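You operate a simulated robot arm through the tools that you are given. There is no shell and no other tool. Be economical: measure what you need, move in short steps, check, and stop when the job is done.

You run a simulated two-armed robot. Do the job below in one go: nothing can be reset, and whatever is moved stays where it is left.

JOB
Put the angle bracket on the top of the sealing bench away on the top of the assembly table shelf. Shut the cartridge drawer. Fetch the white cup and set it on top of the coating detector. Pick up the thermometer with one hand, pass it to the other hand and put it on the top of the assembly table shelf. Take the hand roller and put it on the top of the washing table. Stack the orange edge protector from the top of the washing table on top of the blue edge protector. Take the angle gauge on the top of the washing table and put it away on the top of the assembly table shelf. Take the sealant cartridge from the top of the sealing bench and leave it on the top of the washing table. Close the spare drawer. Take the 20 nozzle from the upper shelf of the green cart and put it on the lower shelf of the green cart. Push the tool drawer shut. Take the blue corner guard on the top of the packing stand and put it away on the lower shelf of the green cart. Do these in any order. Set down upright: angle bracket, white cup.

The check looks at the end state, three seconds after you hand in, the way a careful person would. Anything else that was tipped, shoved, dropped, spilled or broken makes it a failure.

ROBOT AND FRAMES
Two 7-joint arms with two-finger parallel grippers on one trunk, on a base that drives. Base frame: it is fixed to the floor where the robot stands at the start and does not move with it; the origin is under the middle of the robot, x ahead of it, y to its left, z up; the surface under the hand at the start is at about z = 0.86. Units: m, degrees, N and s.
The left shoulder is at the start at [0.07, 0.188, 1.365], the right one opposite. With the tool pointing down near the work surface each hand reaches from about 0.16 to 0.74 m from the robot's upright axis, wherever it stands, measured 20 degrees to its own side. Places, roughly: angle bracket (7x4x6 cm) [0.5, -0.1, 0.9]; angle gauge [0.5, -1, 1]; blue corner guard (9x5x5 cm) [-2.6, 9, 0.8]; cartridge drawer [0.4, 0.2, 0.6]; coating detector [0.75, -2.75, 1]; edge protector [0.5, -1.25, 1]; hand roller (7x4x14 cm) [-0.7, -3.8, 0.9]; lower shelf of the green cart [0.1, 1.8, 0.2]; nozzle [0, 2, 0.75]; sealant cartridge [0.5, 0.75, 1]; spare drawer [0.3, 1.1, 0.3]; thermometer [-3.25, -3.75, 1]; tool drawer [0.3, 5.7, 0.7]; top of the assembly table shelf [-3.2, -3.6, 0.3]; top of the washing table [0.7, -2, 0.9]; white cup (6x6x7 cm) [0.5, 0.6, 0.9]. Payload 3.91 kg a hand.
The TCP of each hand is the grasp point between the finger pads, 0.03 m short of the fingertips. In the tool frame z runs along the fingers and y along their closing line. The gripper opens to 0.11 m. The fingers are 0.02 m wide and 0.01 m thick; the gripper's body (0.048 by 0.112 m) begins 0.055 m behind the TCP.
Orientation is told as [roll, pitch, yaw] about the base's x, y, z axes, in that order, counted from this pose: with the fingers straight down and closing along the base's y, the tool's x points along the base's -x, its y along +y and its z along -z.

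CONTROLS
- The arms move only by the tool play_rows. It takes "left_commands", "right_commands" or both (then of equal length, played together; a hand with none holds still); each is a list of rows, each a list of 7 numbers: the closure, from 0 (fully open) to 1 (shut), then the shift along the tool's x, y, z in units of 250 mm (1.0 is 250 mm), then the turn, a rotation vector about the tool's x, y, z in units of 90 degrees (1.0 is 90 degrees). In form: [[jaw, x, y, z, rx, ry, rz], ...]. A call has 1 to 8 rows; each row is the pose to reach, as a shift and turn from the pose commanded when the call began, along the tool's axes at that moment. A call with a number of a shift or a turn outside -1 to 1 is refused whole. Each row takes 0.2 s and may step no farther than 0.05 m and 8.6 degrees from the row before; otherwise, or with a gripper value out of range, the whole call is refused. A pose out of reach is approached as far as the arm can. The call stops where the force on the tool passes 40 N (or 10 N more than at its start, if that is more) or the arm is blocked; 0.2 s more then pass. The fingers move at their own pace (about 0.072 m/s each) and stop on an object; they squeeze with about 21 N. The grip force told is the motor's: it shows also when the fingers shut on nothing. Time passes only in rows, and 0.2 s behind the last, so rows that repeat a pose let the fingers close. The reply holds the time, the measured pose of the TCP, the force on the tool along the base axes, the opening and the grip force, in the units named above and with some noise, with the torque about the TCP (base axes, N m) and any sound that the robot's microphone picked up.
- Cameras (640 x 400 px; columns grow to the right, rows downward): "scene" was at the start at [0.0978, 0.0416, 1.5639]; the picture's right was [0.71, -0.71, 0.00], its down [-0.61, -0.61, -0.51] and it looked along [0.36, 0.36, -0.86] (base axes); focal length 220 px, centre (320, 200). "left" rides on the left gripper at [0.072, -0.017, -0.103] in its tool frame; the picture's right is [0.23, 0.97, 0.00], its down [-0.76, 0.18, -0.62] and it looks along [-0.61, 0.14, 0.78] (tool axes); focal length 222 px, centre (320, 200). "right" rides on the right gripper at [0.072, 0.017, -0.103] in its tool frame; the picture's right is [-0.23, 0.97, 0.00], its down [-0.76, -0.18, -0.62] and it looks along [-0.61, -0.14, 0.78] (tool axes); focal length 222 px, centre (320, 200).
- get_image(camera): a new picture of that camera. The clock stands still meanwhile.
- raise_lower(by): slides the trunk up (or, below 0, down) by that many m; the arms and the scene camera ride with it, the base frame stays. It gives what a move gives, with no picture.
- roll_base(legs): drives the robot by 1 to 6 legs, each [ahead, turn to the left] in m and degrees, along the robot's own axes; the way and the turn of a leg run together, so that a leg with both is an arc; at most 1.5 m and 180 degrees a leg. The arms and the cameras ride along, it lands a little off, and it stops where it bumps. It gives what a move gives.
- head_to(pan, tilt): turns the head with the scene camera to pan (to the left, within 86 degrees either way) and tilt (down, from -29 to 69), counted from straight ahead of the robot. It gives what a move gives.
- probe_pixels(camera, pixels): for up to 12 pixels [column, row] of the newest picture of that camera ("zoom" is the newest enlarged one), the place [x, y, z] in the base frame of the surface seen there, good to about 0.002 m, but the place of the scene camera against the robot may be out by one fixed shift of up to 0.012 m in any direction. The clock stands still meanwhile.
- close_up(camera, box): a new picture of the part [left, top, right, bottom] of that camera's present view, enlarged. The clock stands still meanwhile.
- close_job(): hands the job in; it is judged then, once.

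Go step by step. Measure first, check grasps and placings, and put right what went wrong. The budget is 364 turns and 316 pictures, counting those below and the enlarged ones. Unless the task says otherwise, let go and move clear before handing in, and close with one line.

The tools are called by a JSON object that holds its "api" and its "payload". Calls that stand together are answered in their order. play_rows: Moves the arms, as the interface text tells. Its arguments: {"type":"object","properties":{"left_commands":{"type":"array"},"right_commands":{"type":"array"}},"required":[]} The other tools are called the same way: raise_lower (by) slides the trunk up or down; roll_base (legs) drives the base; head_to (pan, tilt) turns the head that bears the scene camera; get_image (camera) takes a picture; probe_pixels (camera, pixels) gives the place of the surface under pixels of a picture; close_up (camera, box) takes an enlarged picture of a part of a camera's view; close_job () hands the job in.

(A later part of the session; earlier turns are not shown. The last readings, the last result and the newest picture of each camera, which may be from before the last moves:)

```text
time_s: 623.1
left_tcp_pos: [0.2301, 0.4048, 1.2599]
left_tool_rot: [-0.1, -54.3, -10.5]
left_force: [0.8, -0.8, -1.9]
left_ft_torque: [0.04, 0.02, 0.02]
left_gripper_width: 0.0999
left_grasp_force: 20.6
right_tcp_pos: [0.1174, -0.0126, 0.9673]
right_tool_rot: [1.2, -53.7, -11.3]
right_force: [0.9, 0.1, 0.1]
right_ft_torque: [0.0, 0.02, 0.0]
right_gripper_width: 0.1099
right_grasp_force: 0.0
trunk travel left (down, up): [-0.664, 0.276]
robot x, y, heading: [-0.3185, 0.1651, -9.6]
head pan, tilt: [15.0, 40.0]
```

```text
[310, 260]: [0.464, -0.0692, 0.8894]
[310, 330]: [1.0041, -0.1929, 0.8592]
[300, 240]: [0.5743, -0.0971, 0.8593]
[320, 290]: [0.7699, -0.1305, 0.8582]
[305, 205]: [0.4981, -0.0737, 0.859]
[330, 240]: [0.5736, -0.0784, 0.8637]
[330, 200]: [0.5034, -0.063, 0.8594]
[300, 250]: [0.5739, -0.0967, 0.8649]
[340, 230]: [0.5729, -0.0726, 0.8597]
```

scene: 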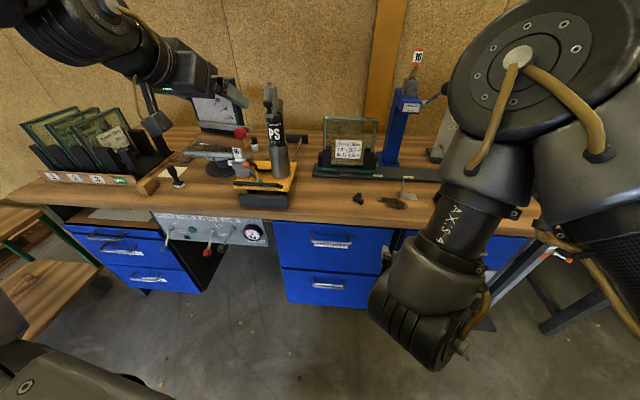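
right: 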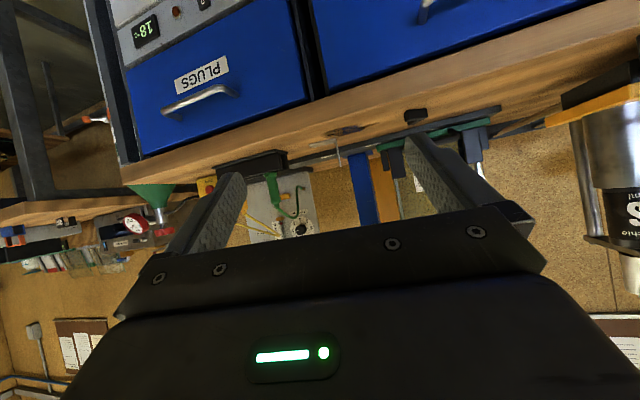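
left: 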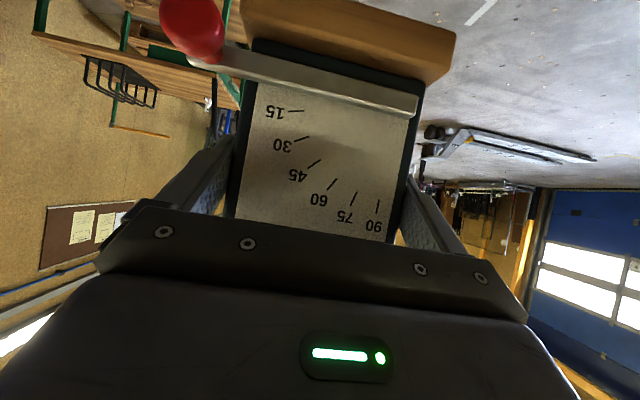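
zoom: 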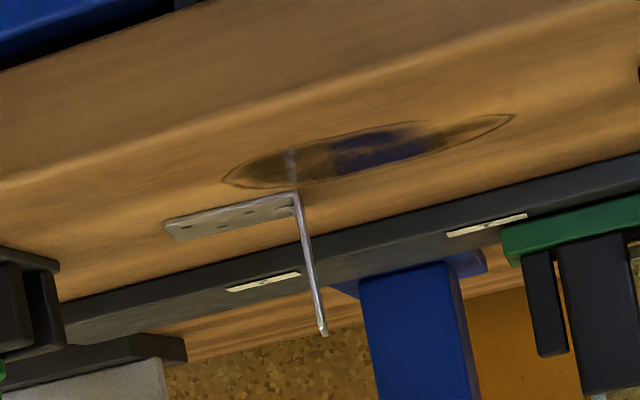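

The PS bottle is tall (z≈1.22 at (0.455,0.36)), so I retract the gauge hand back toward the robot, tool down.

{"api": "play_rows", "payload": {"left_commands": [[1, 0.04, 0.02, -0.1, 0, 0.08, 0], [1, 0.08, 0.04, -0.2, 0, 0.16, 0], [1, 0.12, 0.06, -0.3, 0, 0.24, 0], [1, 0.16, 0.08, -0.4, 0, 0.32, 0], [1, 0.2, 0.1, -0.5, 0, 0.4, 0], [1, 0.24, 0.12, -0.6, 0, 0.48, 0], [1, 0.28, 0.14, -0.7, 0, 0.55, 0], [1, 0.3, 0.15, -0.77, 0, 0.6, 0]]}}

{"api": "get_image", "payload": {"camera": "scene"}}

```text
time_s: 624.9
left_tcp_pos: [0.0756, 0.4131, 1.2491]
left_tool_rot: [-0.1, -0.2, -10.6]
left_force: [-0.1, 0.6, -2.1]
left_ft_torque: [0.02, -0.06, 0.03]
left_gripper_width: 0.0998
left_grasp_force: 20.8
left hand out of reach, approached as far as the arm can: row 4, 5, 6, 7, 8
right_tcp_pos: [0.1171, -0.0135, 0.9682]
right_tool_rot: [1.1, -53.7, -11.3]
right_force: [-0.2, 0.1, 0.0]
right_ft_torque: [-0.01, 0.03, -0.01]
right_gripper_width: 0.11
right_grasp_force: 0.0
trunk travel left (down, up): [-0.664, 0.276]
robot x, y, heading: [-0.3202, 0.166, -9.7]
head pan, tilt: [15.0, 40.0]
```

```text
119 pictures are left
```

scene: 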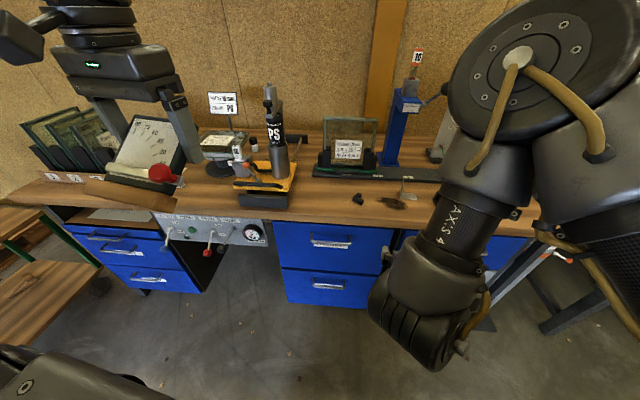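

Left is at x 0.076; I'll drive only 0.2 and extend the right arm for the rest, keeping the gauge clear of the bottle.

{"api": "roll_base", "payload": {"legs": [[0.2, 0]]}}

{"api": "close_up", "payload": {"camera": "right", "box": [240, 60, 420, 200]}}

{"api": "probe_pixels", "payload": {"camera": "zoom", "pixels": [[300, 220], [295, 250], [290, 200], [240, 180], [310, 260], [305, 240], [280, 170]]}}

```text
time_s: 626.5
left_tcp_pos: [0.2698, 0.3804, 1.2484]
left_tool_rot: [0.0, -0.3, -10.5]
left_force: [-0.1, 0.6, -1.6]
left_ft_torque: [0.0, -0.07, -0.02]
left_gripper_width: 0.0999
left_grasp_force: 21.0
right_tcp_pos: [0.3121, -0.0449, 0.9681]
right_tool_rot: [1.2, -53.7, -11.3]
right_force: [0.4, -0.3, -0.1]
right_ft_torque: [-0.01, -0.03, -0.02]
right_gripper_width: 0.1101
right_grasp_force: 0.0
trunk travel left (down, up): [-0.664, 0.276]
robot x, y, heading: [-0.1233, 0.134, -9.4]
head pan, tilt: [15.0, 40.0]
```

```text
2.86 times, centred on (330, 130) of right
```

zoom: 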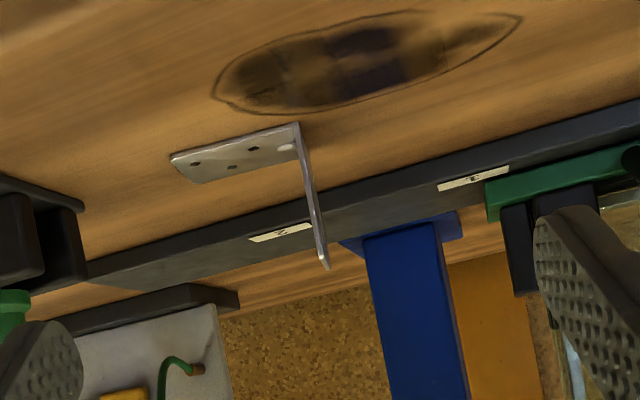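

```text
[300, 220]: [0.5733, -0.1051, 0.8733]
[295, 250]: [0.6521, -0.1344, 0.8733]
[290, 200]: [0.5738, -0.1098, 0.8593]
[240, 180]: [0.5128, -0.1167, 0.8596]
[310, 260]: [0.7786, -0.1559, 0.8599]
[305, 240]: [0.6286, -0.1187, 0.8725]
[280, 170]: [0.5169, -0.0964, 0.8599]
```

{"api": "probe_pixels", "payload": {"camera": "zoom", "pixels": [[311, 200], [317, 235], [305, 165], [323, 262], [240, 155], [180, 165], [295, 135], [309, 215]]}}

```text
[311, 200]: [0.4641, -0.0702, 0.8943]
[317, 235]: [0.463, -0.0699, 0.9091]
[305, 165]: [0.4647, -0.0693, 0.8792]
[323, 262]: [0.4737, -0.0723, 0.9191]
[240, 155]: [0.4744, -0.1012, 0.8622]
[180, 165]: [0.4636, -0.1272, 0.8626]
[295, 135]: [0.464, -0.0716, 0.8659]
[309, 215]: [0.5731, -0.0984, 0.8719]
```

Flange centre (0.482,−0.073), top 0.919. Trunk down 0.065, then advancing along the flange.

{"api": "raise_lower", "payload": {"by": -0.065}}

{"api": "play_rows", "payload": {"right_commands": [[0.45, -0.1, 0.005, 0.137, 0, 0, 0], [0.45, -0.2, 0.011, 0.274, 0, 0, 0], [0.45, -0.3, 0.016, 0.41, 0, 0, 0], [0.45, -0.402, 0.022, 0.548, 0, 0, 0], [0.45, -0.402, 0.022, 0.548, 0, 0, 0]]}}

{"api": "get_image", "payload": {"camera": "right"}}

```text
time_s: 627.5
left_tcp_pos: [0.2713, 0.3805, 1.1832]
left_tool_rot: [0.0, -0.3, -10.4]
left_force: [-0.5, -0.4, -2.1]
left_ft_torque: [0.02, -0.06, 0.03]
left_gripper_width: 0.0997
left_grasp_force: 21.0
right_tcp_pos: [0.3133, -0.0464, 0.9041]
right_tool_rot: [1.2, -53.7, -11.4]
right_force: [0.3, 0.4, 0.2]
right_ft_torque: [-0.02, 0.0, 0.0]
right_gripper_width: 0.1102
right_grasp_force: 0.0
trunk travel left (down, up): [-0.599, 0.341]
robot x, y, heading: [-0.1224, 0.1292, -9.4]
head pan, tilt: [15.0, 40.0]
```

```text
time_s: 628.7
left_tcp_pos: [0.2695, 0.3814, 1.183]
left_tool_rot: [0.0, -0.3, -10.5]
left_force: [0.4, -0.6, -2.5]
left_ft_torque: [-0.01, -0.07, 0.0]
left_gripper_width: 0.0998
left_grasp_force: 21.0
right_tcp_pos: [0.4842, -0.0686, 0.9027]
right_tool_rot: [1.2, -53.7, -11.4]
right_force: [0.3, 0.0, -0.1]
right_ft_torque: [0.02, -0.02, -0.04]
right_gripper_width: 0.0605
right_grasp_force: 0.0
trunk travel left (down, up): [-0.599, 0.341]
robot x, y, heading: [-0.123, 0.1327, -9.5]
head pan, tilt: [15.0, 40.0]
```

```text
117 pictures are left
```

right: 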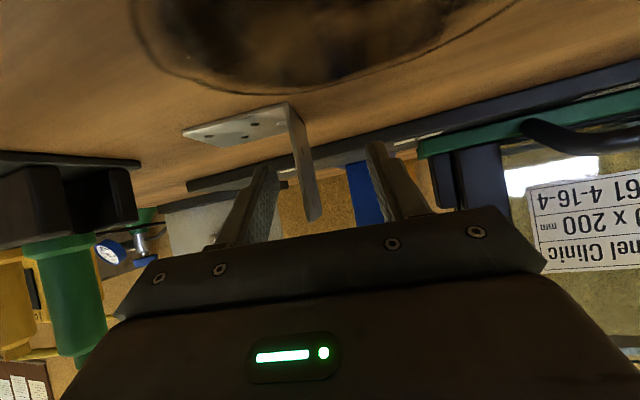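

Flange between the fingers, 4 mm off; centring and closing, then lifting.

{"api": "play_rows", "payload": {"right_commands": [[0.45, 0, -0.018, 0, 0, 0, 0], [0.7, 0, -0.018, 0, 0, 0, 0], [1, 0, -0.018, 0, 0, 0, 0], [1, 0, -0.018, 0, 0, 0, 0], [1, 0, -0.018, 0, 0, 0, 0]]}}

{"api": "raise_lower", "payload": {"by": 0.12}}

{"api": "get_image", "payload": {"camera": "right"}}

```text
time_s: 629.9
left_tcp_pos: [0.2703, 0.3808, 1.1832]
left_tool_rot: [0.0, -0.3, -10.5]
left_force: [-0.6, 0.3, -2.9]
left_ft_torque: [0.03, -0.07, 0.0]
left_gripper_width: 0.0997
left_grasp_force: 21.3
right_tcp_pos: [0.482, -0.0736, 0.9034]
right_tool_rot: [1.2, -53.8, -11.2]
right_force: [0.3, 0.3, 2.3]
right_ft_torque: [-0.16, 0.0, 0.02]
right_gripper_width: 0.0022
right_grasp_force: 21.2
trunk travel left (down, up): [-0.599, 0.341]
robot x, y, heading: [-0.122, 0.13, -9.5]
head pan, tilt: [15.0, 40.0]
```

```text
time_s: 631.4
left_tcp_pos: [0.2713, 0.3812, 1.3025]
left_tool_rot: [-0.1, -0.3, -10.4]
left_force: [0.6, 0.1, -2.3]
left_ft_torque: [-0.01, -0.09, 0.01]
left_gripper_width: 0.0996
left_grasp_force: 21.3
right_tcp_pos: [0.4833, -0.075, 1.0236]
right_tool_rot: [1.1, -53.7, -11.2]
right_force: [0.1, -0.6, -0.4]
right_ft_torque: [-0.03, -0.03, 0.0]
right_gripper_width: 0.002
right_grasp_force: 20.8
trunk travel left (down, up): [-0.719, 0.221]
robot x, y, heading: [-0.122, 0.1321, -9.5]
head pan, tilt: [15.0, 40.0]
```

```text
116 pictures are left
```

right: 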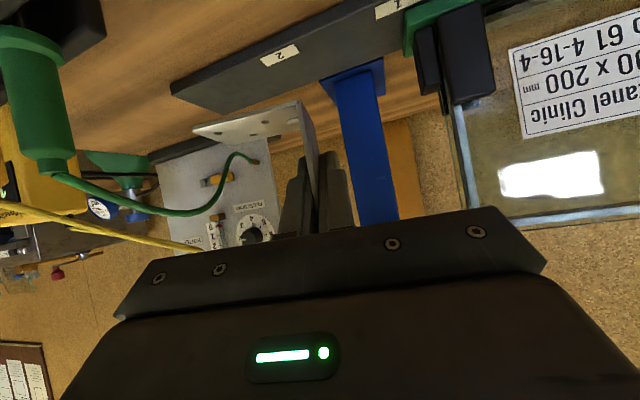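

Bracket held upright. Backing off and heading for the assembly table; first to (−0.6,−2.3).

{"api": "roll_base", "payload": {"legs": [[-0.5, 0], [0, -82], [1.3, -1], [1.2, -1]]}}

{"api": "head_to", "payload": {"pan": -75, "tilt": 25}}

{"api": "get_image", "payload": {"camera": "scene"}}

{"api": "head_to", "payload": {"pan": -30, "tilt": 25}}

{"api": "get_image", "payload": {"camera": "scene"}}

```text
time_s: 650.1
left_tcp_pos: [-0.53, -2.7028, 1.3043]
left_tool_rot: [0.0, -0.4, -96.4]
left_force: [-0.1, -1.1, -1.4]
left_ft_torque: [-0.08, 0.02, 0.02]
left_gripper_width: 0.0998
left_grasp_force: 21.4
right_tcp_pos: [-0.9698, -2.9482, 1.024]
right_tool_rot: [1.2, -53.7, -97.1]
right_force: [0.3, -0.1, 0.1]
right_ft_torque: [0.02, -0.03, 0.01]
right_gripper_width: 0.0022
right_grasp_force: 20.6
trunk travel left (down, up): [-0.719, 0.221]
robot x, y, heading: [-0.8046, -2.329, -95.4]
head pan, tilt: [15.0, 40.0]
```

```text
time_s: 651.8
left_tcp_pos: [-0.5309, -2.7024, 1.3036]
left_tool_rot: [0.0, -0.3, -96.4]
left_force: [-0.8, -0.2, -1.4]
left_ft_torque: [-0.08, -0.02, 0.03]
left_gripper_width: 0.0997
left_grasp_force: 20.8
right_tcp_pos: [-0.97, -2.9473, 1.0232]
right_tool_rot: [1.2, -53.7, -97.1]
right_force: [-0.5, -0.4, -0.3]
right_ft_torque: [-0.02, 0.0, 0.01]
right_gripper_width: 0.0023
right_grasp_force: 20.6
trunk travel left (down, up): [-0.719, 0.221]
robot x, y, heading: [-0.8057, -2.3272, -95.6]
head pan, tilt: [-75.0, 25.0]
```

```text
115 pictures are left
```

scene: 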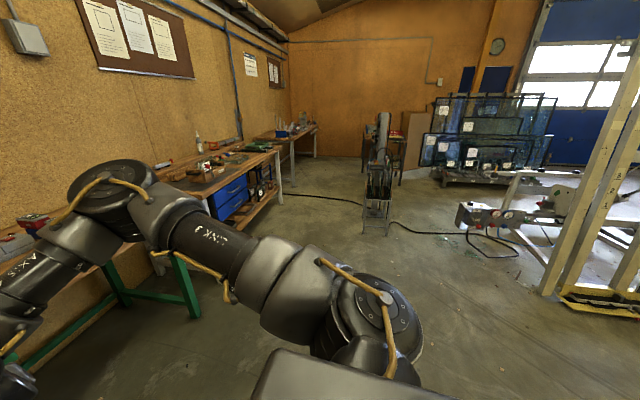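

```text
time_s: 652.9
left_tcp_pos: [-0.5314, -2.7034, 1.3032]
left_tool_rot: [0.0, -0.3, -96.4]
left_force: [-1.0, 0.1, -2.8]
left_ft_torque: [-0.11, -0.05, -0.02]
left_gripper_width: 0.0999
left_grasp_force: 21.6
right_tcp_pos: [-0.9691, -2.947, 1.0232]
right_tool_rot: [1.2, -53.7, -97.1]
right_force: [1.1, 0.5, -0.8]
right_ft_torque: [0.02, 0.0, 0.0]
right_gripper_width: 0.002
right_grasp_force: 21.0
trunk travel left (down, up): [-0.719, 0.221]
robot x, y, heading: [-0.8072, -2.3281, -95.2]
head pan, tilt: [-30.0, 25.0]
```

```text
114 pictures are left
```

scene: 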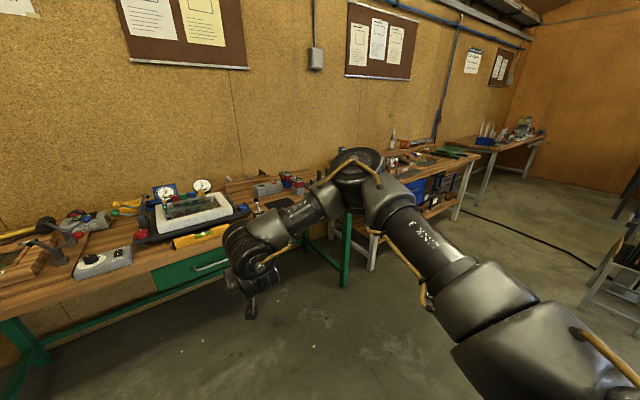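

The assembly table with lower shelf is at (430,185); a cable lies on the floor (520,240). Probing them.

{"api": "probe_pixels", "payload": {"camera": "scene", "pixels": [[470, 212], [520, 235], [590, 265], [445, 205], [372, 268], [455, 218], [415, 200], [420, 165], [480, 140], [585, 300], [430, 190]]}}

{"api": "close_up", "payload": {"camera": "scene", "box": [320, 120, 560, 280]}}

```text
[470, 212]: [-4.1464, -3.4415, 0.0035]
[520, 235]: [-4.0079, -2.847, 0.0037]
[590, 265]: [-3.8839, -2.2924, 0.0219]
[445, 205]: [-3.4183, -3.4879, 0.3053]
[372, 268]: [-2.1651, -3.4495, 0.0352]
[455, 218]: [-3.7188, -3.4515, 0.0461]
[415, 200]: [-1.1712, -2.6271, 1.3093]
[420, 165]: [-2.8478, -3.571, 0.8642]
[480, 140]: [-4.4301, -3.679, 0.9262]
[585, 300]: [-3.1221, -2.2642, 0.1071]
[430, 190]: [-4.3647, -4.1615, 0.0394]
```

```text
2.50 times, centred on (440, 200) of scene
```

zoom: 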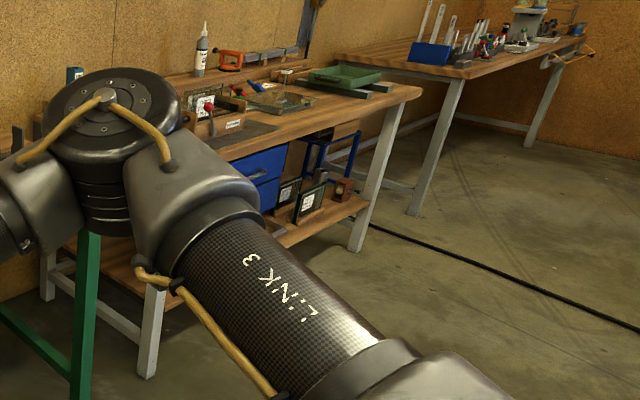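

Shelf: z≈0.305, front edge y≈−3.45, x −3.7..−2.2. Driving to about (−2.7,−2.75) and facing it.

{"api": "roll_base", "payload": {"legs": [[0, -72], [1.0, -0.5], [0.93, -0.5], [0, 78]]}}

{"api": "head_to", "payload": {"pan": 0, "tilt": 40}}

{"api": "get_image", "payload": {"camera": "scene"}}

```text
time_s: 668.9
left_tcp_pos: [-2.3766, -3.0, 1.3031]
left_tool_rot: [0.0, -0.4, -94.8]
left_force: [-0.8, -0.2, -2.8]
left_ft_torque: [-0.08, 0.04, -0.03]
left_gripper_width: 0.0997
left_grasp_force: 20.7
right_tcp_pos: [-2.809, -3.2557, 1.024]
right_tool_rot: [1.3, -53.7, -95.7]
right_force: [-0.4, 1.2, -0.7]
right_ft_torque: [0.0, -0.01, 0.04]
right_gripper_width: 0.002
right_grasp_force: 21.0
trunk travel left (down, up): [-0.719, 0.221]
robot x, y, heading: [-2.6627, -2.6311, -94.0]
head pan, tilt: [-30.0, 25.0]
```

```text
time_s: 669.8
left_tcp_pos: [-2.3759, -3.0008, 1.3027]
left_tool_rot: [0.0, -0.3, -95.0]
left_force: [-0.5, -0.7, -2.0]
left_ft_torque: [-0.03, -0.01, 0.0]
left_gripper_width: 0.0998
left_grasp_force: 20.7
right_tcp_pos: [-2.809, -3.2551, 1.0233]
right_tool_rot: [1.2, -53.6, -95.7]
right_force: [0.7, -0.5, -0.6]
right_ft_torque: [0.04, 0.0, 0.0]
right_gripper_width: 0.0024
right_grasp_force: 21.1
trunk travel left (down, up): [-0.719, 0.221]
robot x, y, heading: [-2.6601, -2.6335, -94.0]
head pan, tilt: [0.0, 40.0]
```

```text
112 pictures are left
```

scene: 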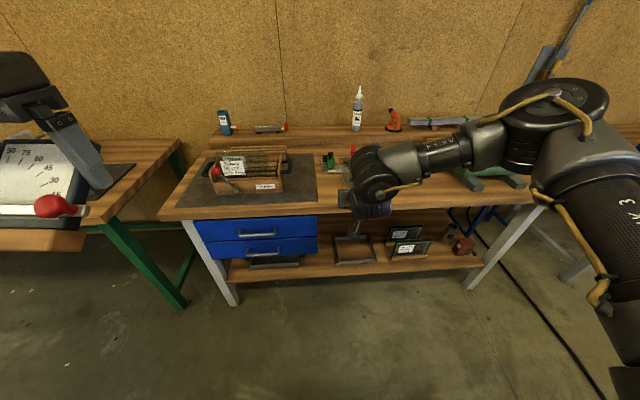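

Lowering the trunk 0.4 to look into the shelf.

{"api": "raise_lower", "payload": {"by": -0.4}}

{"api": "head_to", "payload": {"pan": -5, "tilt": 35}}

{"api": "get_image", "payload": {"camera": "scene"}}

{"api": "get_image", "payload": {"camera": "right"}}

```text
time_s: 673.6
left_tcp_pos: [-2.3769, -3.0008, 0.9025]
left_tool_rot: [-0.1, -0.4, -95.0]
left_force: [0.9, -0.4, -2.8]
left_ft_torque: [-0.1, -0.01, -0.02]
left_gripper_width: 0.0998
left_grasp_force: 21.3
right_tcp_pos: [-2.8093, -3.2538, 0.624]
right_tool_rot: [1.2, -53.7, -95.7]
right_force: [0.0, -0.4, -0.6]
right_ft_torque: [0.01, 0.02, 0.03]
right_gripper_width: 0.0021
right_grasp_force: 21.5
trunk travel left (down, up): [-0.319, 0.621]
robot x, y, heading: [-2.6573, -2.6361, -94.1]
head pan, tilt: [0.0, 40.0]
```

```text
time_s: 674.3
left_tcp_pos: [-2.3765, -3.0014, 0.9022]
left_tool_rot: [0.1, -0.3, -94.9]
left_force: [0.0, -0.5, -2.6]
left_ft_torque: [-0.07, -0.02, 0.04]
left_gripper_width: 0.0997
left_grasp_force: 21.5
right_tcp_pos: [-2.8075, -3.2554, 0.6227]
right_tool_rot: [1.2, -53.7, -95.7]
right_force: [-0.2, 1.0, -1.0]
right_ft_torque: [-0.02, -0.01, 0.0]
right_gripper_width: 0.0024
right_grasp_force: 21.3
trunk travel left (down, up): [-0.319, 0.621]
robot x, y, heading: [-2.6639, -2.6301, -94.2]
head pan, tilt: [-5.0, 35.0]
```

```text
111 pictures are left
```

scene: 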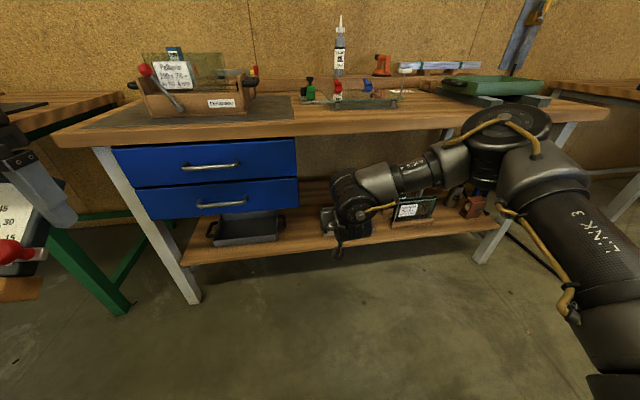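

```text
110 pictures are left
```

right: 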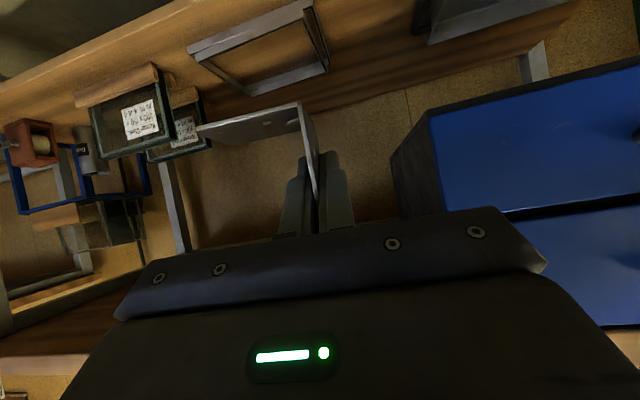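

{"api": "raise_lower", "payload": {"by": -0.2}}

{"api": "get_image", "payload": {"camera": "scene"}}

{"api": "get_image", "payload": {"camera": "right"}}

{"api": "probe_pixels", "payload": {"camera": "right", "pixels": [[420, 90], [400, 60], [370, 110], [450, 60], [330, 60], [250, 60], [320, 110], [480, 110], [380, 30], [540, 60]]}}

```text
time_s: 676.5
left_tcp_pos: [-2.3761, -3.0005, 0.7031]
left_tool_rot: [0.0, -0.2, -94.9]
left_force: [0.6, -0.3, -2.0]
left_ft_torque: [-0.08, -0.02, -0.01]
left_gripper_width: 0.0999
left_grasp_force: 21.1
right_tcp_pos: [-2.8088, -3.2551, 0.424]
right_tool_rot: [1.1, -53.7, -95.7]
right_force: [1.0, 0.5, -0.7]
right_ft_torque: [0.02, 0.01, 0.0]
right_gripper_width: 0.0022
right_grasp_force: 21.4
trunk travel left (down, up): [-0.119, 0.821]
robot x, y, heading: [-2.6639, -2.6293, -93.9]
head pan, tilt: [-5.0, 35.0]
```

```text
109 pictures are left
```

scene: 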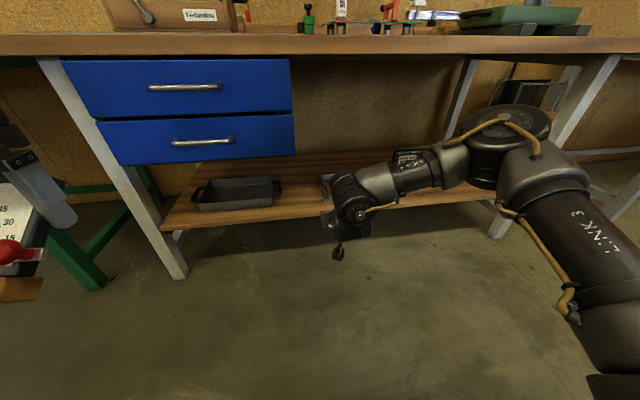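

```text
108 pictures are left
```

right: 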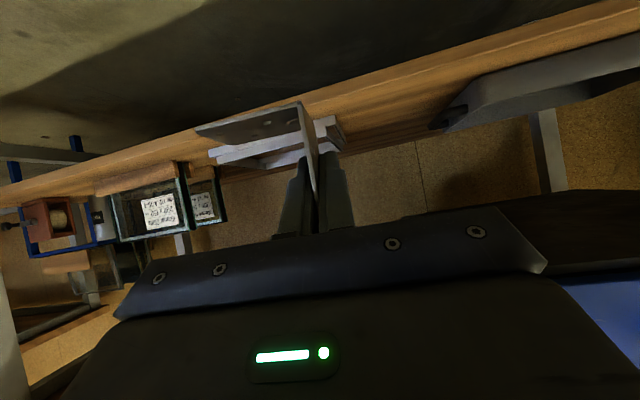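

```text
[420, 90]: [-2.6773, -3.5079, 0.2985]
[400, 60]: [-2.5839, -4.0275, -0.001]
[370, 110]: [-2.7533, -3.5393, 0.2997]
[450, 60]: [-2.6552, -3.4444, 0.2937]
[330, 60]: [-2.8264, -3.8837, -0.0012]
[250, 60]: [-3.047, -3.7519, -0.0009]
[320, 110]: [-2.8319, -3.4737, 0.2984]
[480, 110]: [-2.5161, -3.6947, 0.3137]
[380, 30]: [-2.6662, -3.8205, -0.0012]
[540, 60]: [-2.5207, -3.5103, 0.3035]
```

Shelf top z≈0.2985; there is a free bay around x −2.65..−2.83. Probing its neighbours.

{"api": "probe_pixels", "payload": {"camera": "right", "pixels": [[338, 135], [225, 157], [330, 120], [345, 150], [445, 115], [380, 140], [400, 130], [150, 170], [120, 180], [430, 125], [200, 200], [620, 60]]}}

{"api": "probe_pixels", "payload": {"camera": "scene", "pixels": [[200, 205], [285, 195], [295, 205], [240, 180], [305, 185], [320, 180], [290, 215], [275, 165], [405, 180], [180, 215]]}}

```text
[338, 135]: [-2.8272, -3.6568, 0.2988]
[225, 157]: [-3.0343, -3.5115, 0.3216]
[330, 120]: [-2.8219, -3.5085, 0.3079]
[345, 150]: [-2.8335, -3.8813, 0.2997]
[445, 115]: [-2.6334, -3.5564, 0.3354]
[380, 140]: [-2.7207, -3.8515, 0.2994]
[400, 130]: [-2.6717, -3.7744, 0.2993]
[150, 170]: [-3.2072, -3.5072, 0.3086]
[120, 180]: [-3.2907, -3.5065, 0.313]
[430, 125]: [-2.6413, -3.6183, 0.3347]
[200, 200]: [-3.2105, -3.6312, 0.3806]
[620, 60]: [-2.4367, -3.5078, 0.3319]
```

```text
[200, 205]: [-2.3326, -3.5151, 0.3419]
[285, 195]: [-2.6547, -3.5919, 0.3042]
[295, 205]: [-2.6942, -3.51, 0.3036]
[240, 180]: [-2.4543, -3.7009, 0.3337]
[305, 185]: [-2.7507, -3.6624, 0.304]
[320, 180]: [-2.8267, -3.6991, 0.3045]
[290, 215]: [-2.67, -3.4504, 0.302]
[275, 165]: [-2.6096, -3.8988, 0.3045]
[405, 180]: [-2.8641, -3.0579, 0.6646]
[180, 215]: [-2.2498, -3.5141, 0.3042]
```

Bay x −2.64..−2.82 is free. I'll put the bracket deeper (y≈−3.62). Checking the drawer bottom edge first, then driving in.

{"api": "probe_pixels", "payload": {"camera": "scene", "pixels": [[294, 150], [290, 155], [293, 70], [200, 160], [296, 120], [310, 60]]}}

{"api": "roll_base", "payload": {"legs": [[0, 5], [0.3, 0]]}}

{"api": "get_image", "payload": {"camera": "right"}}

{"api": "get_image", "payload": {"camera": "scene"}}

```text
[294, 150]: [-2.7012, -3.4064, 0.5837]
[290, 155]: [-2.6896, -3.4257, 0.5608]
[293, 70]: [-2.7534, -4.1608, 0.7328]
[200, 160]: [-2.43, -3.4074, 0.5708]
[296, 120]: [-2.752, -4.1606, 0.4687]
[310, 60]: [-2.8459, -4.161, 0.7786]
```

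```text
time_s: 678.9
left_tcp_pos: [-2.3404, -3.2469, 0.7033]
left_tool_rot: [0.0, -0.4, -89.8]
left_force: [-1.1, -0.2, -2.6]
left_ft_torque: [-0.1, 0.0, 0.0]
left_gripper_width: 0.0996
left_grasp_force: 20.8
right_tcp_pos: [-2.7439, -3.5283, 0.4222]
right_tool_rot: [0.8, -53.3, -88.9]
right_force: [0.2, -0.6, -0.3]
right_ft_torque: [0.01, 0.02, -0.01]
right_gripper_width: 0.0023
right_grasp_force: 21.1
trunk travel left (down, up): [-0.119, 0.821]
robot x, y, heading: [-2.6564, -2.9034, -89.6]
head pan, tilt: [-5.0, 35.0]
stopped in leg 2: the robot was blocked; the commanded pose is now the measured one
```

```text
107 pictures are left
```

right: 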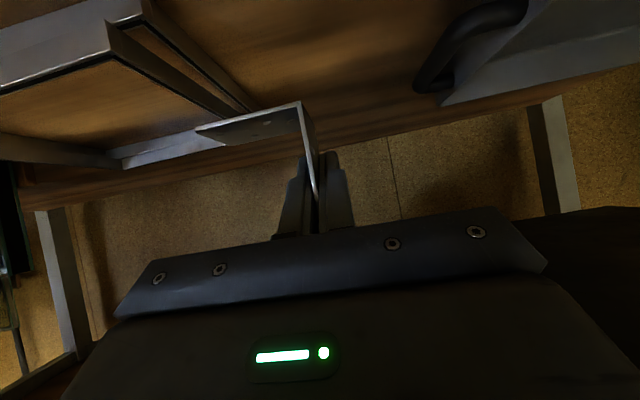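

```text
106 pictures are left
```

scene: 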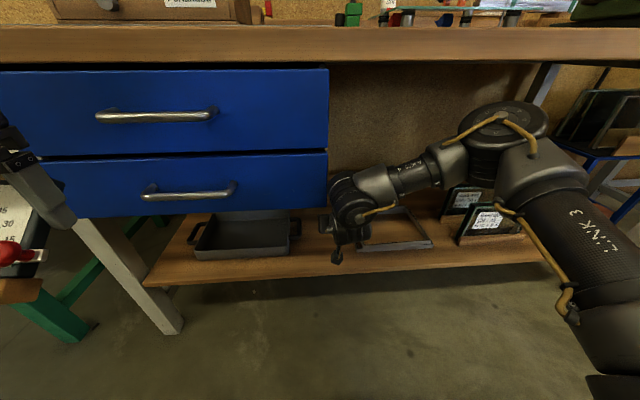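

The right wrist bumped the blue drawer's lower corner (x −2.70), so it must pass further −x. I back off slightly and probe the bay borders precisely.

{"api": "roll_base", "payload": {"legs": [[-0.1, 0]]}}

{"api": "get_image", "payload": {"camera": "right"}}

{"api": "close_up", "payload": {"camera": "scene", "box": [160, 120, 420, 290]}}

```text
time_s: 680.0
left_tcp_pos: [-2.3405, -3.1459, 0.703]
left_tool_rot: [-0.1, -0.2, -89.9]
left_force: [0.0, -0.3, -2.5]
left_ft_torque: [-0.06, 0.02, 0.02]
left_gripper_width: 0.0997
left_grasp_force: 21.0
right_tcp_pos: [-2.7435, -3.4279, 0.4192]
right_tool_rot: [0.6, -53.0, -88.6]
right_force: [-0.2, 0.5, -1.1]
right_ft_torque: [0.0, 0.01, 0.0]
right_gripper_width: 0.0024
right_grasp_force: 20.7
trunk travel left (down, up): [-0.119, 0.821]
robot x, y, heading: [-2.656, -2.8062, -89.3]
head pan, tilt: [-5.0, 35.0]
```

```text
105 pictures are left
```

right: 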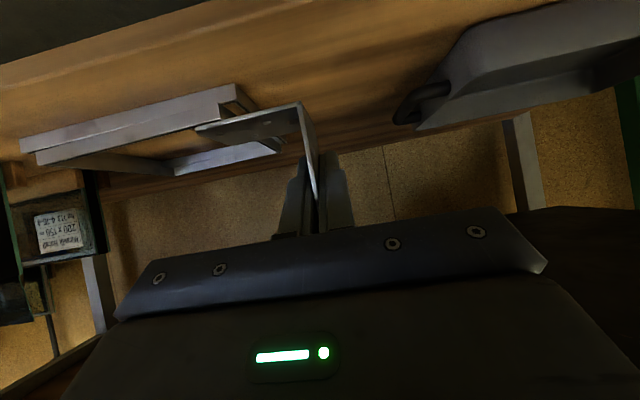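

```text
2.35 times, centred on (290, 205) of scene
```

zoom: 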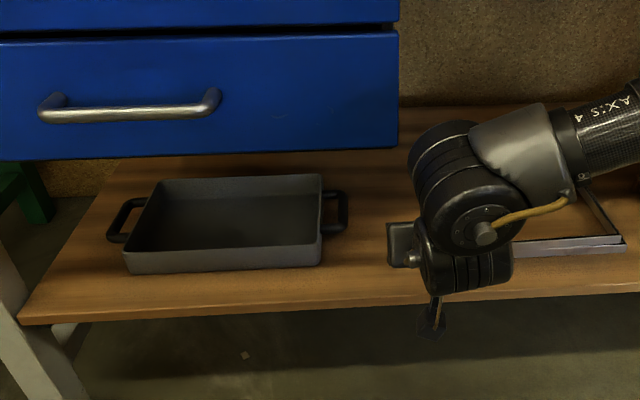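

{"api": "probe_pixels", "payload": {"camera": "right", "pixels": [[235, 88], [250, 115], [275, 148], [20, 145], [170, 165], [400, 115], [430, 90], [415, 125], [340, 90], [350, 140], [330, 60]]}}

```text
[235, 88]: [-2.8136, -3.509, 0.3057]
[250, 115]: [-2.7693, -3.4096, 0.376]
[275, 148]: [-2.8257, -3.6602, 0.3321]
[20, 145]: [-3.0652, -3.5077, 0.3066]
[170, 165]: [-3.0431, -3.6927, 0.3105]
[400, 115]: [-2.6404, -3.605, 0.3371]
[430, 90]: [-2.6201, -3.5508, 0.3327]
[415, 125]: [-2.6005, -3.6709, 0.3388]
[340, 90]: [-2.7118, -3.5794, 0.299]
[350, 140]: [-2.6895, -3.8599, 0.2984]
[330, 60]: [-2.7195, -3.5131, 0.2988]
```

I'll set the bracket at about (−2.74,−3.60), low enough for the wrist to pass under the drawer. Lowering and driving in.

{"api": "raise_lower", "payload": {"by": -0.06}}

{"api": "roll_base", "payload": {"legs": [[0.17, 0]]}}

{"api": "get_image", "payload": {"camera": "right"}}

{"api": "get_image", "payload": {"camera": "scene"}}

```text
time_s: 681.0
left_tcp_pos: [-2.3416, -3.1456, 0.6426]
left_tool_rot: [0.0, -0.2, -89.7]
left_force: [-0.3, -0.1, -2.0]
left_ft_torque: [-0.07, 0.0, -0.03]
left_gripper_width: 0.0999
left_grasp_force: 20.7
right_tcp_pos: [-2.7456, -3.4281, 0.3598]
right_tool_rot: [0.6, -53.0, -88.7]
right_force: [-0.4, 0.1, -1.0]
right_ft_torque: [0.0, -0.05, 0.02]
right_gripper_width: 0.0022
right_grasp_force: 20.6
trunk travel left (down, up): [-0.059, 0.881]
robot x, y, heading: [-2.6567, -2.8058, -89.2]
head pan, tilt: [-5.0, 35.0]
```

```text
time_s: 682.3
left_tcp_pos: [-2.3419, -3.2629, 0.6407]
left_tool_rot: [-0.1, -0.2, -90.0]
left_force: [-1.0, -0.1, -1.5]
left_ft_torque: [-0.05, 0.01, 0.01]
left_gripper_width: 0.0996
left_grasp_force: 20.8
right_tcp_pos: [-2.7385, -3.5294, 0.3551]
right_tool_rot: [0.1, -52.0, -86.3]
right_force: [0.4, 0.2, 0.0]
right_ft_torque: [-0.01, 0.0, -0.01]
right_gripper_width: 0.002
right_grasp_force: 20.9
trunk travel left (down, up): [-0.059, 0.881]
robot x, y, heading: [-2.6535, -2.9191, -89.5]
head pan, tilt: [-5.0, 35.0]
stopped in leg 1: the robot was blocked; the commanded pose is now the measured one
```

```text
103 pictures are left
```

right: 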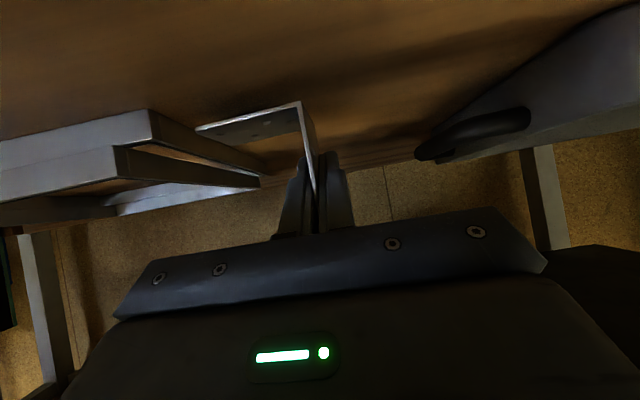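

```text
102 pictures are left
```

scene: 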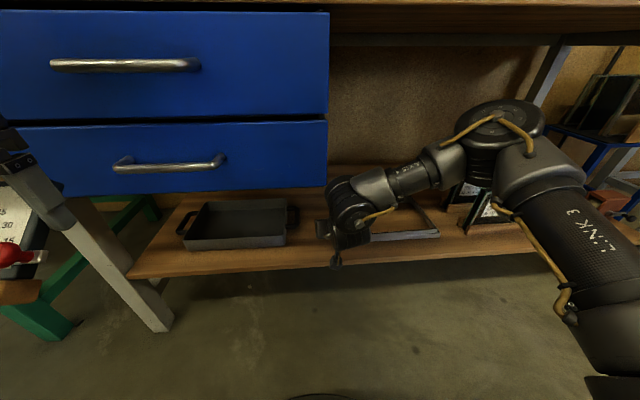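

The wrist is catching the drawer front (right-lower corner). I'll approach obliquely at heading ≈−65° so the wrist trails clear of it. Backing off, raising, repositioning.

{"api": "roll_base", "payload": {"legs": [[-0.25, 0]]}}

{"api": "raise_lower", "payload": {"by": 0.3}}

{"api": "roll_base", "payload": {"legs": [[0, -79], [0.36, 0], [0, 103]]}}

{"api": "get_image", "payload": {"camera": "scene"}}

```text
time_s: 684.1
left_tcp_pos: [-2.342, -3.0114, 0.6411]
left_tool_rot: [-0.1, -0.1, -89.9]
left_force: [-0.3, -0.2, -2.4]
left_ft_torque: [-0.08, 0.0, 0.02]
left_gripper_width: 0.0997
left_grasp_force: 21.4
right_tcp_pos: [-2.7396, -3.2789, 0.3529]
right_tool_rot: [0.0, -52.0, -86.3]
right_force: [0.5, 0.5, -0.1]
right_ft_torque: [0.02, 0.0, 0.0]
right_gripper_width: 0.002
right_grasp_force: 21.0
trunk travel left (down, up): [-0.059, 0.881]
robot x, y, heading: [-2.6613, -2.6648, -89.3]
head pan, tilt: [-5.0, 35.0]
```

```text
time_s: 687.1
left_tcp_pos: [-2.3419, -3.0094, 0.9409]
left_tool_rot: [-0.1, -0.1, -90.0]
left_force: [-0.8, -0.7, -2.5]
left_ft_torque: [-0.08, -0.01, -0.02]
left_gripper_width: 0.0998
left_grasp_force: 21.2
right_tcp_pos: [-2.7404, -3.2794, 0.6535]
right_tool_rot: [0.0, -52.1, -86.3]
right_force: [0.9, 0.5, -0.6]
right_ft_torque: [-0.02, 0.0, 0.0]
right_gripper_width: 0.002
right_grasp_force: 20.7
trunk travel left (down, up): [-0.359, 0.581]
robot x, y, heading: [-2.6566, -2.6715, -89.4]
head pan, tilt: [-5.0, 35.0]
```

```text
time_s: 697.4
left_tcp_pos: [-2.5871, -2.9098, 0.9408]
left_tool_rot: [-0.1, -0.1, -65.8]
left_force: [0.4, 0.5, -2.0]
left_ft_torque: [-0.05, -0.04, -0.03]
left_gripper_width: 0.1001
left_grasp_force: 20.7
right_tcp_pos: [-2.8391, -3.3156, 0.6545]
right_tool_rot: [0.0, -51.9, -62.2]
right_force: [-0.6, -0.6, -1.4]
right_ft_torque: [0.03, -0.04, -0.01]
right_gripper_width: 0.0022
right_grasp_force: 20.5
trunk travel left (down, up): [-0.359, 0.581]
robot x, y, heading: [-3.0155, -2.7241, -65.4]
head pan, tilt: [-5.0, 35.0]
```

```text
101 pictures are left
```

scene: 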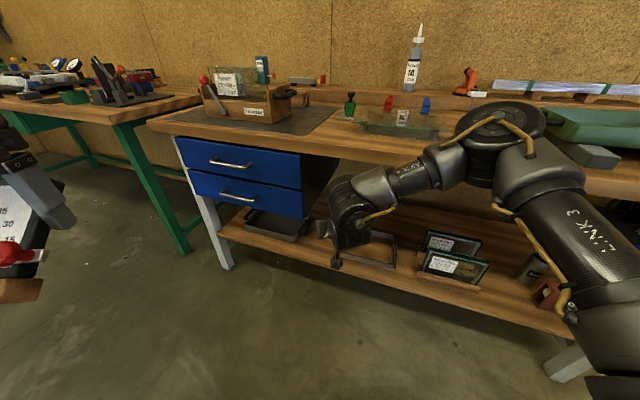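

Lined up: driving 0.31 will bring the bracket to (−2.71,−3.60). Lowering, then going in.

{"api": "raise_lower", "payload": {"by": -0.295}}

{"api": "roll_base", "payload": {"legs": [[0.3, 0]]}}

{"api": "get_image", "payload": {"camera": "right"}}

{"api": "get_image", "payload": {"camera": "scene"}}

```text
time_s: 700.3
left_tcp_pos: [-2.5865, -2.9084, 0.6459]
left_tool_rot: [-0.1, 0.0, -65.8]
left_force: [0.3, -0.8, -2.3]
left_ft_torque: [-0.06, -0.07, -0.04]
left_gripper_width: 0.0999
left_grasp_force: 21.5
right_tcp_pos: [-2.8394, -3.3152, 0.3586]
right_tool_rot: [0.0, -52.0, -62.2]
right_force: [-0.1, 0.4, -1.2]
right_ft_torque: [0.03, 0.01, 0.0]
right_gripper_width: 0.002
right_grasp_force: 21.0
trunk travel left (down, up): [-0.064, 0.876]
robot x, y, heading: [-3.0171, -2.7243, -65.6]
head pan, tilt: [-5.0, 35.0]
```

```text
time_s: 702.4
left_tcp_pos: [-2.4622, -3.1858, 0.6458]
left_tool_rot: [-0.2, -0.1, -66.1]
left_force: [0.4, 0.1, -1.4]
left_ft_torque: [-0.06, -0.06, 0.01]
left_gripper_width: 0.0998
left_grasp_force: 20.8
right_tcp_pos: [-2.7182, -3.5921, 0.3585]
right_tool_rot: [-0.1, -52.1, -62.4]
right_force: [-0.6, 0.4, -0.8]
right_ft_torque: [0.0, -0.01, -0.02]
right_gripper_width: 0.002
right_grasp_force: 20.9
trunk travel left (down, up): [-0.064, 0.876]
robot x, y, heading: [-2.8931, -2.997, -65.7]
head pan, tilt: [-5.0, 35.0]
```

```text
100 pictures are left
```

right: 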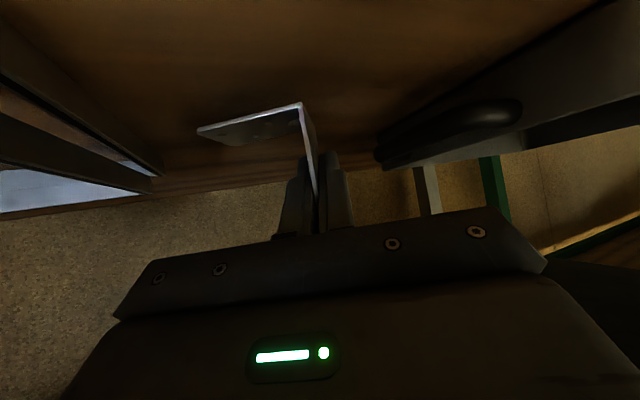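

```text
99 pictures are left
```

scene: 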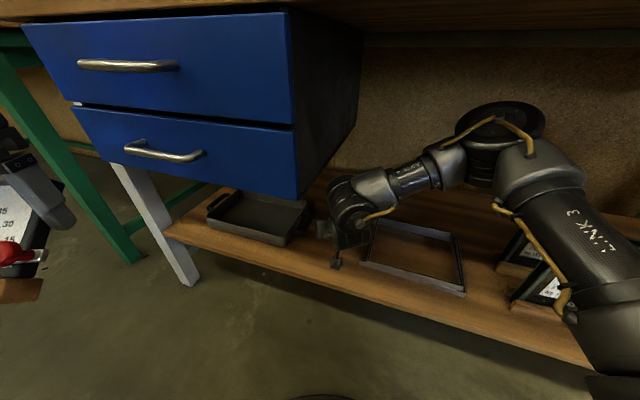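

In place without contact. Lowering onto the shelf.

{"api": "raise_lower", "payload": {"by": -0.013}}

{"api": "play_rows", "payload": {"right_commands": [[1, 0.008, 0, 0.006, 0, 0, 0], [1, 0.015, 0, 0.011, 0, 0, 0], [1, 0.015, 0, 0.011, 0, 0, 0]]}}

```text
time_s: 703.0
left_tcp_pos: [-2.462, -3.1842, 0.6329]
left_tool_rot: [-0.1, -0.1, -66.1]
left_force: [-0.6, 0.5, -1.4]
left_ft_torque: [-0.05, -0.04, -0.04]
left_gripper_width: 0.0999
left_grasp_force: 20.5
right_tcp_pos: [-2.7182, -3.591, 0.3461]
right_tool_rot: [0.1, -52.0, -62.4]
right_force: [0.4, 0.2, -0.5]
right_ft_torque: [0.03, 0.02, 0.01]
right_gripper_width: 0.0022
right_grasp_force: 21.5
trunk travel left (down, up): [-0.051, 0.889]
robot x, y, heading: [-2.8922, -3.001, -65.8]
head pan, tilt: [-5.0, 35.0]
```

```text
time_s: 703.8
left_tcp_pos: [-2.4626, -3.1848, 0.6331]
left_tool_rot: [-0.1, -0.2, -66.1]
left_force: [0.5, 0.1, -2.5]
left_ft_torque: [-0.05, -0.03, 0.03]
left_gripper_width: 0.0995
left_grasp_force: 21.2
right_tcp_pos: [-2.7175, -3.5909, 0.3429]
right_tool_rot: [0.1, -52.1, -62.5]
right_force: [-3.0, -0.3, 14.2]
right_ft_torque: [-0.35, 0.02, -0.11]
right_gripper_width: 0.0025
right_grasp_force: 20.9
trunk travel left (down, up): [-0.051, 0.889]
robot x, y, heading: [-2.8894, -2.9964, -65.6]
head pan, tilt: [-5.0, 35.0]
```

Contact. Opening the jaw and backing straight out.

{"api": "play_rows", "payload": {"right_commands": [[0.9, 0, 0, -0.003, 0, 0, 0], [0.6, 0, 0, -0.003, 0, 0, 0], [0.5, 0, 0, -0.003, 0, 0, 0], [0.5, 0, 0, -0.003, 0, 0, 0]]}}

{"api": "get_image", "payload": {"camera": "right"}}

{"api": "roll_base", "payload": {"legs": [[-0.3, 0]]}}

{"api": "get_image", "payload": {"camera": "right"}}

```text
time_s: 704.8
left_tcp_pos: [-2.4621, -3.1856, 0.6334]
left_tool_rot: [-0.1, -0.2, -66.1]
left_force: [0.4, -0.4, -1.5]
left_ft_torque: [-0.1, -0.07, 0.0]
left_gripper_width: 0.0997
left_grasp_force: 20.2
right_tcp_pos: [-2.7186, -3.5897, 0.3419]
right_tool_rot: [0.0, -51.9, -62.5]
right_force: [0.6, -0.4, -0.2]
right_ft_torque: [0.02, 0.02, 0.02]
right_gripper_width: 0.0552
right_grasp_force: 0.0
trunk travel left (down, up): [-0.051, 0.889]
robot x, y, heading: [-2.892, -2.998, -65.7]
head pan, tilt: [-5.0, 35.0]
```

```text
98 pictures are left
```

right: 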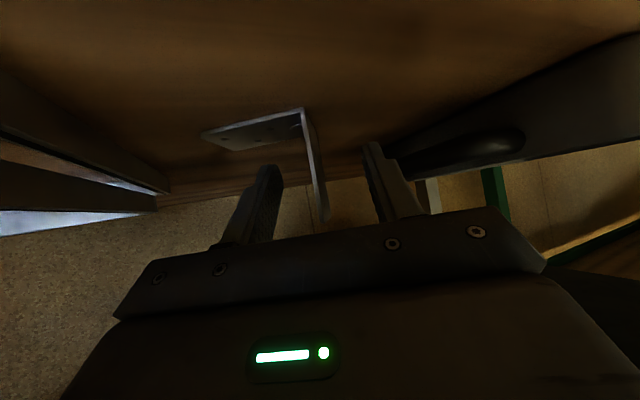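

```text
time_s: 706.8
left_tcp_pos: [-2.5833, -2.9088, 0.6325]
left_tool_rot: [-0.2, -0.2, -65.3]
left_force: [-0.2, -0.3, -1.8]
left_ft_torque: [-0.05, -0.03, 0.01]
left_gripper_width: 0.0998
left_grasp_force: 21.0
right_tcp_pos: [-2.8354, -3.3172, 0.3421]
right_tool_rot: [0.0, -52.0, -61.7]
right_force: [-0.3, 0.0, 0.4]
right_ft_torque: [0.02, 0.0, 0.03]
right_gripper_width: 0.0552
right_grasp_force: 0.1
trunk travel left (down, up): [-0.051, 0.889]
robot x, y, heading: [-3.0185, -2.7326, -64.5]
head pan, tilt: [-5.0, 35.0]
```

```text
97 pictures are left
```

right: 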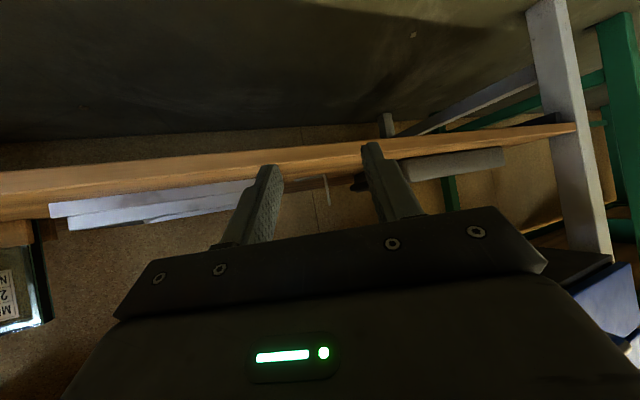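

Bracket stands upright on the shelf. Now re-posing: fold the right arm, and pitch the left (gauge) forward again.

{"api": "raise_lower", "payload": {"by": 0.3}}

{"api": "play_rows", "payload": {"left_commands": [[1, -0.08, 0, 0, 0, -0.075, 0], [1, -0.16, 0, 0, 0, -0.15, 0], [1, -0.24, 0, 0, 0, -0.225, 0], [1, -0.32, 0, 0, 0, -0.3, 0], [1, -0.4, 0, 0, 0, -0.375, 0], [1, -0.48, 0, 0, 0, -0.45, 0], [1, -0.56, 0, 0, 0, -0.525, 0], [1, -0.64, 0, 0, 0, -0.6, 0]], "right_commands": [[0, 0.0, -0.03, -0.11, 0, 0.072, 0], [0, 0.0, -0.06, -0.22, 0, 0.144, 0], [0, 0.0, -0.09, -0.33, 0, 0.216, 0], [0, 0.0, -0.12, -0.44, 0, 0.288, 0], [0, 0.0, -0.15, -0.55, 0, 0.36, 0], [0, 0.0, -0.18, -0.66, 0, 0.432, 0], [0, 0.0, -0.21, -0.77, 0, 0.504, 0], [0, 0.0, -0.24, -0.88, 0, 0.575, 0]]}}

{"api": "get_image", "payload": {"camera": "left"}}

```text
time_s: 709.8
left_tcp_pos: [-2.5852, -2.9102, 0.9325]
left_tool_rot: [-0.1, -0.1, -65.4]
left_force: [0.1, 0.5, -2.7]
left_ft_torque: [-0.06, -0.03, -0.03]
left_gripper_width: 0.0996
left_grasp_force: 20.7
right_tcp_pos: [-2.8343, -3.3179, 0.6397]
right_tool_rot: [0.0, -52.0, -61.6]
right_force: [0.6, -0.5, -0.6]
right_ft_torque: [-0.01, -0.01, 0.01]
right_gripper_width: 0.0551
right_grasp_force: 0.0
trunk travel left (down, up): [-0.351, 0.589]
robot x, y, heading: [-3.0161, -2.7293, -64.8]
head pan, tilt: [-5.0, 35.0]
```

```text
time_s: 711.6
left_tcp_pos: [-2.5169, -3.0553, 0.9332]
left_tool_rot: [-0.1, -54.2, -65.2]
left_force: [-0.2, 0.0, -2.6]
left_ft_torque: [0.03, 0.01, -0.01]
left_gripper_width: 0.0995
left_grasp_force: 20.5
right_tcp_pos: [-2.9723, -3.192, 0.7763]
right_tool_rot: [-0.1, -0.1, -61.6]
right_force: [-0.5, -0.1, -0.9]
right_ft_torque: [0.02, 0.0, -0.02]
right_gripper_width: 0.11
right_grasp_force: 0.2
trunk travel left (down, up): [-0.351, 0.589]
robot x, y, heading: [-3.0168, -2.7275, -64.8]
head pan, tilt: [-5.0, 35.0]
```

```text
96 pictures are left
```

left: 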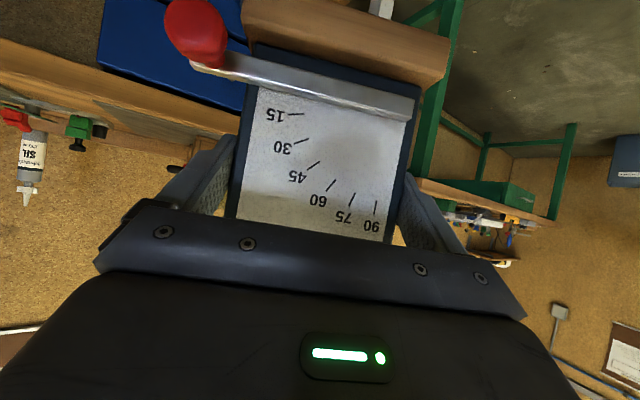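

Gauge secure. Tucking the right arm higher and closer before approaching the shelf.

{"api": "play_rows", "payload": {"right_commands": [[0, 0.1, 0, -0.14, 0, 0, 0], [0, 0.2, 0, -0.28, 0, 0, 0], [0, 0.3, 0, -0.42, 0, 0, 0], [0, 0.4, 0, -0.56, 0, 0, 0], [0, 0.5, 0, -0.7, 0, 0, 0], [0, 0.6, 0, -0.84, 0, 0, 0], [0, 0.68, 0, -0.98, 0, 0, 0]]}}

{"api": "roll_base", "payload": {"legs": [[0, -115], [0.14, 0], [0, 98]]}}

{"api": "get_image", "payload": {"camera": "left"}}

```text
time_s: 713.2
left_tcp_pos: [-2.5179, -3.0554, 0.9326]
left_tool_rot: [-0.2, -54.1, -65.4]
left_force: [0.5, 0.5, -1.5]
left_ft_torque: [0.03, 0.01, -0.04]
left_gripper_width: 0.0999
left_grasp_force: 21.2
right_tcp_pos: [-3.0441, -3.0185, 0.991]
right_tool_rot: [0.1, -0.2, -61.8]
right_force: [0.3, -0.3, -0.5]
right_ft_torque: [-0.01, 0.02, -0.01]
right_gripper_width: 0.11
right_grasp_force: 0.2
right hand out of reach, approached as far as the arm can: row 5, 6, 7
trunk travel left (down, up): [-0.351, 0.589]
robot x, y, heading: [-3.0145, -2.7319, -65.0]
head pan, tilt: [-5.0, 35.0]
```

```text
time_s: 723.4
left_tcp_pos: [-2.7649, -3.1794, 0.9328]
left_tool_rot: [-0.1, -54.1, -80.6]
left_force: [-0.3, -0.3, -2.1]
left_ft_torque: [-0.03, 0.0, 0.03]
left_gripper_width: 0.1
left_grasp_force: 21.0
right_tcp_pos: [-3.2625, -3.0046, 0.99]
right_tool_rot: [0.2, -0.2, -77.2]
right_force: [0.8, -1.0, 0.5]
right_ft_torque: [0.03, 0.0, -0.03]
right_gripper_width: 0.1098
right_grasp_force: 0.0
trunk travel left (down, up): [-0.351, 0.589]
robot x, y, heading: [-3.158, -2.7358, -80.5]
head pan, tilt: [-5.0, 35.0]
```

```text
95 pictures are left
```

left: 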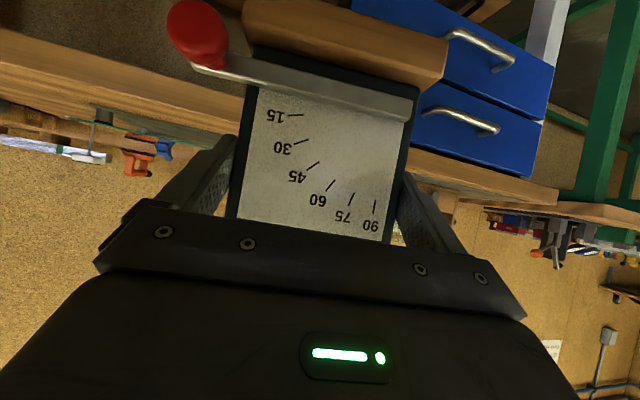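

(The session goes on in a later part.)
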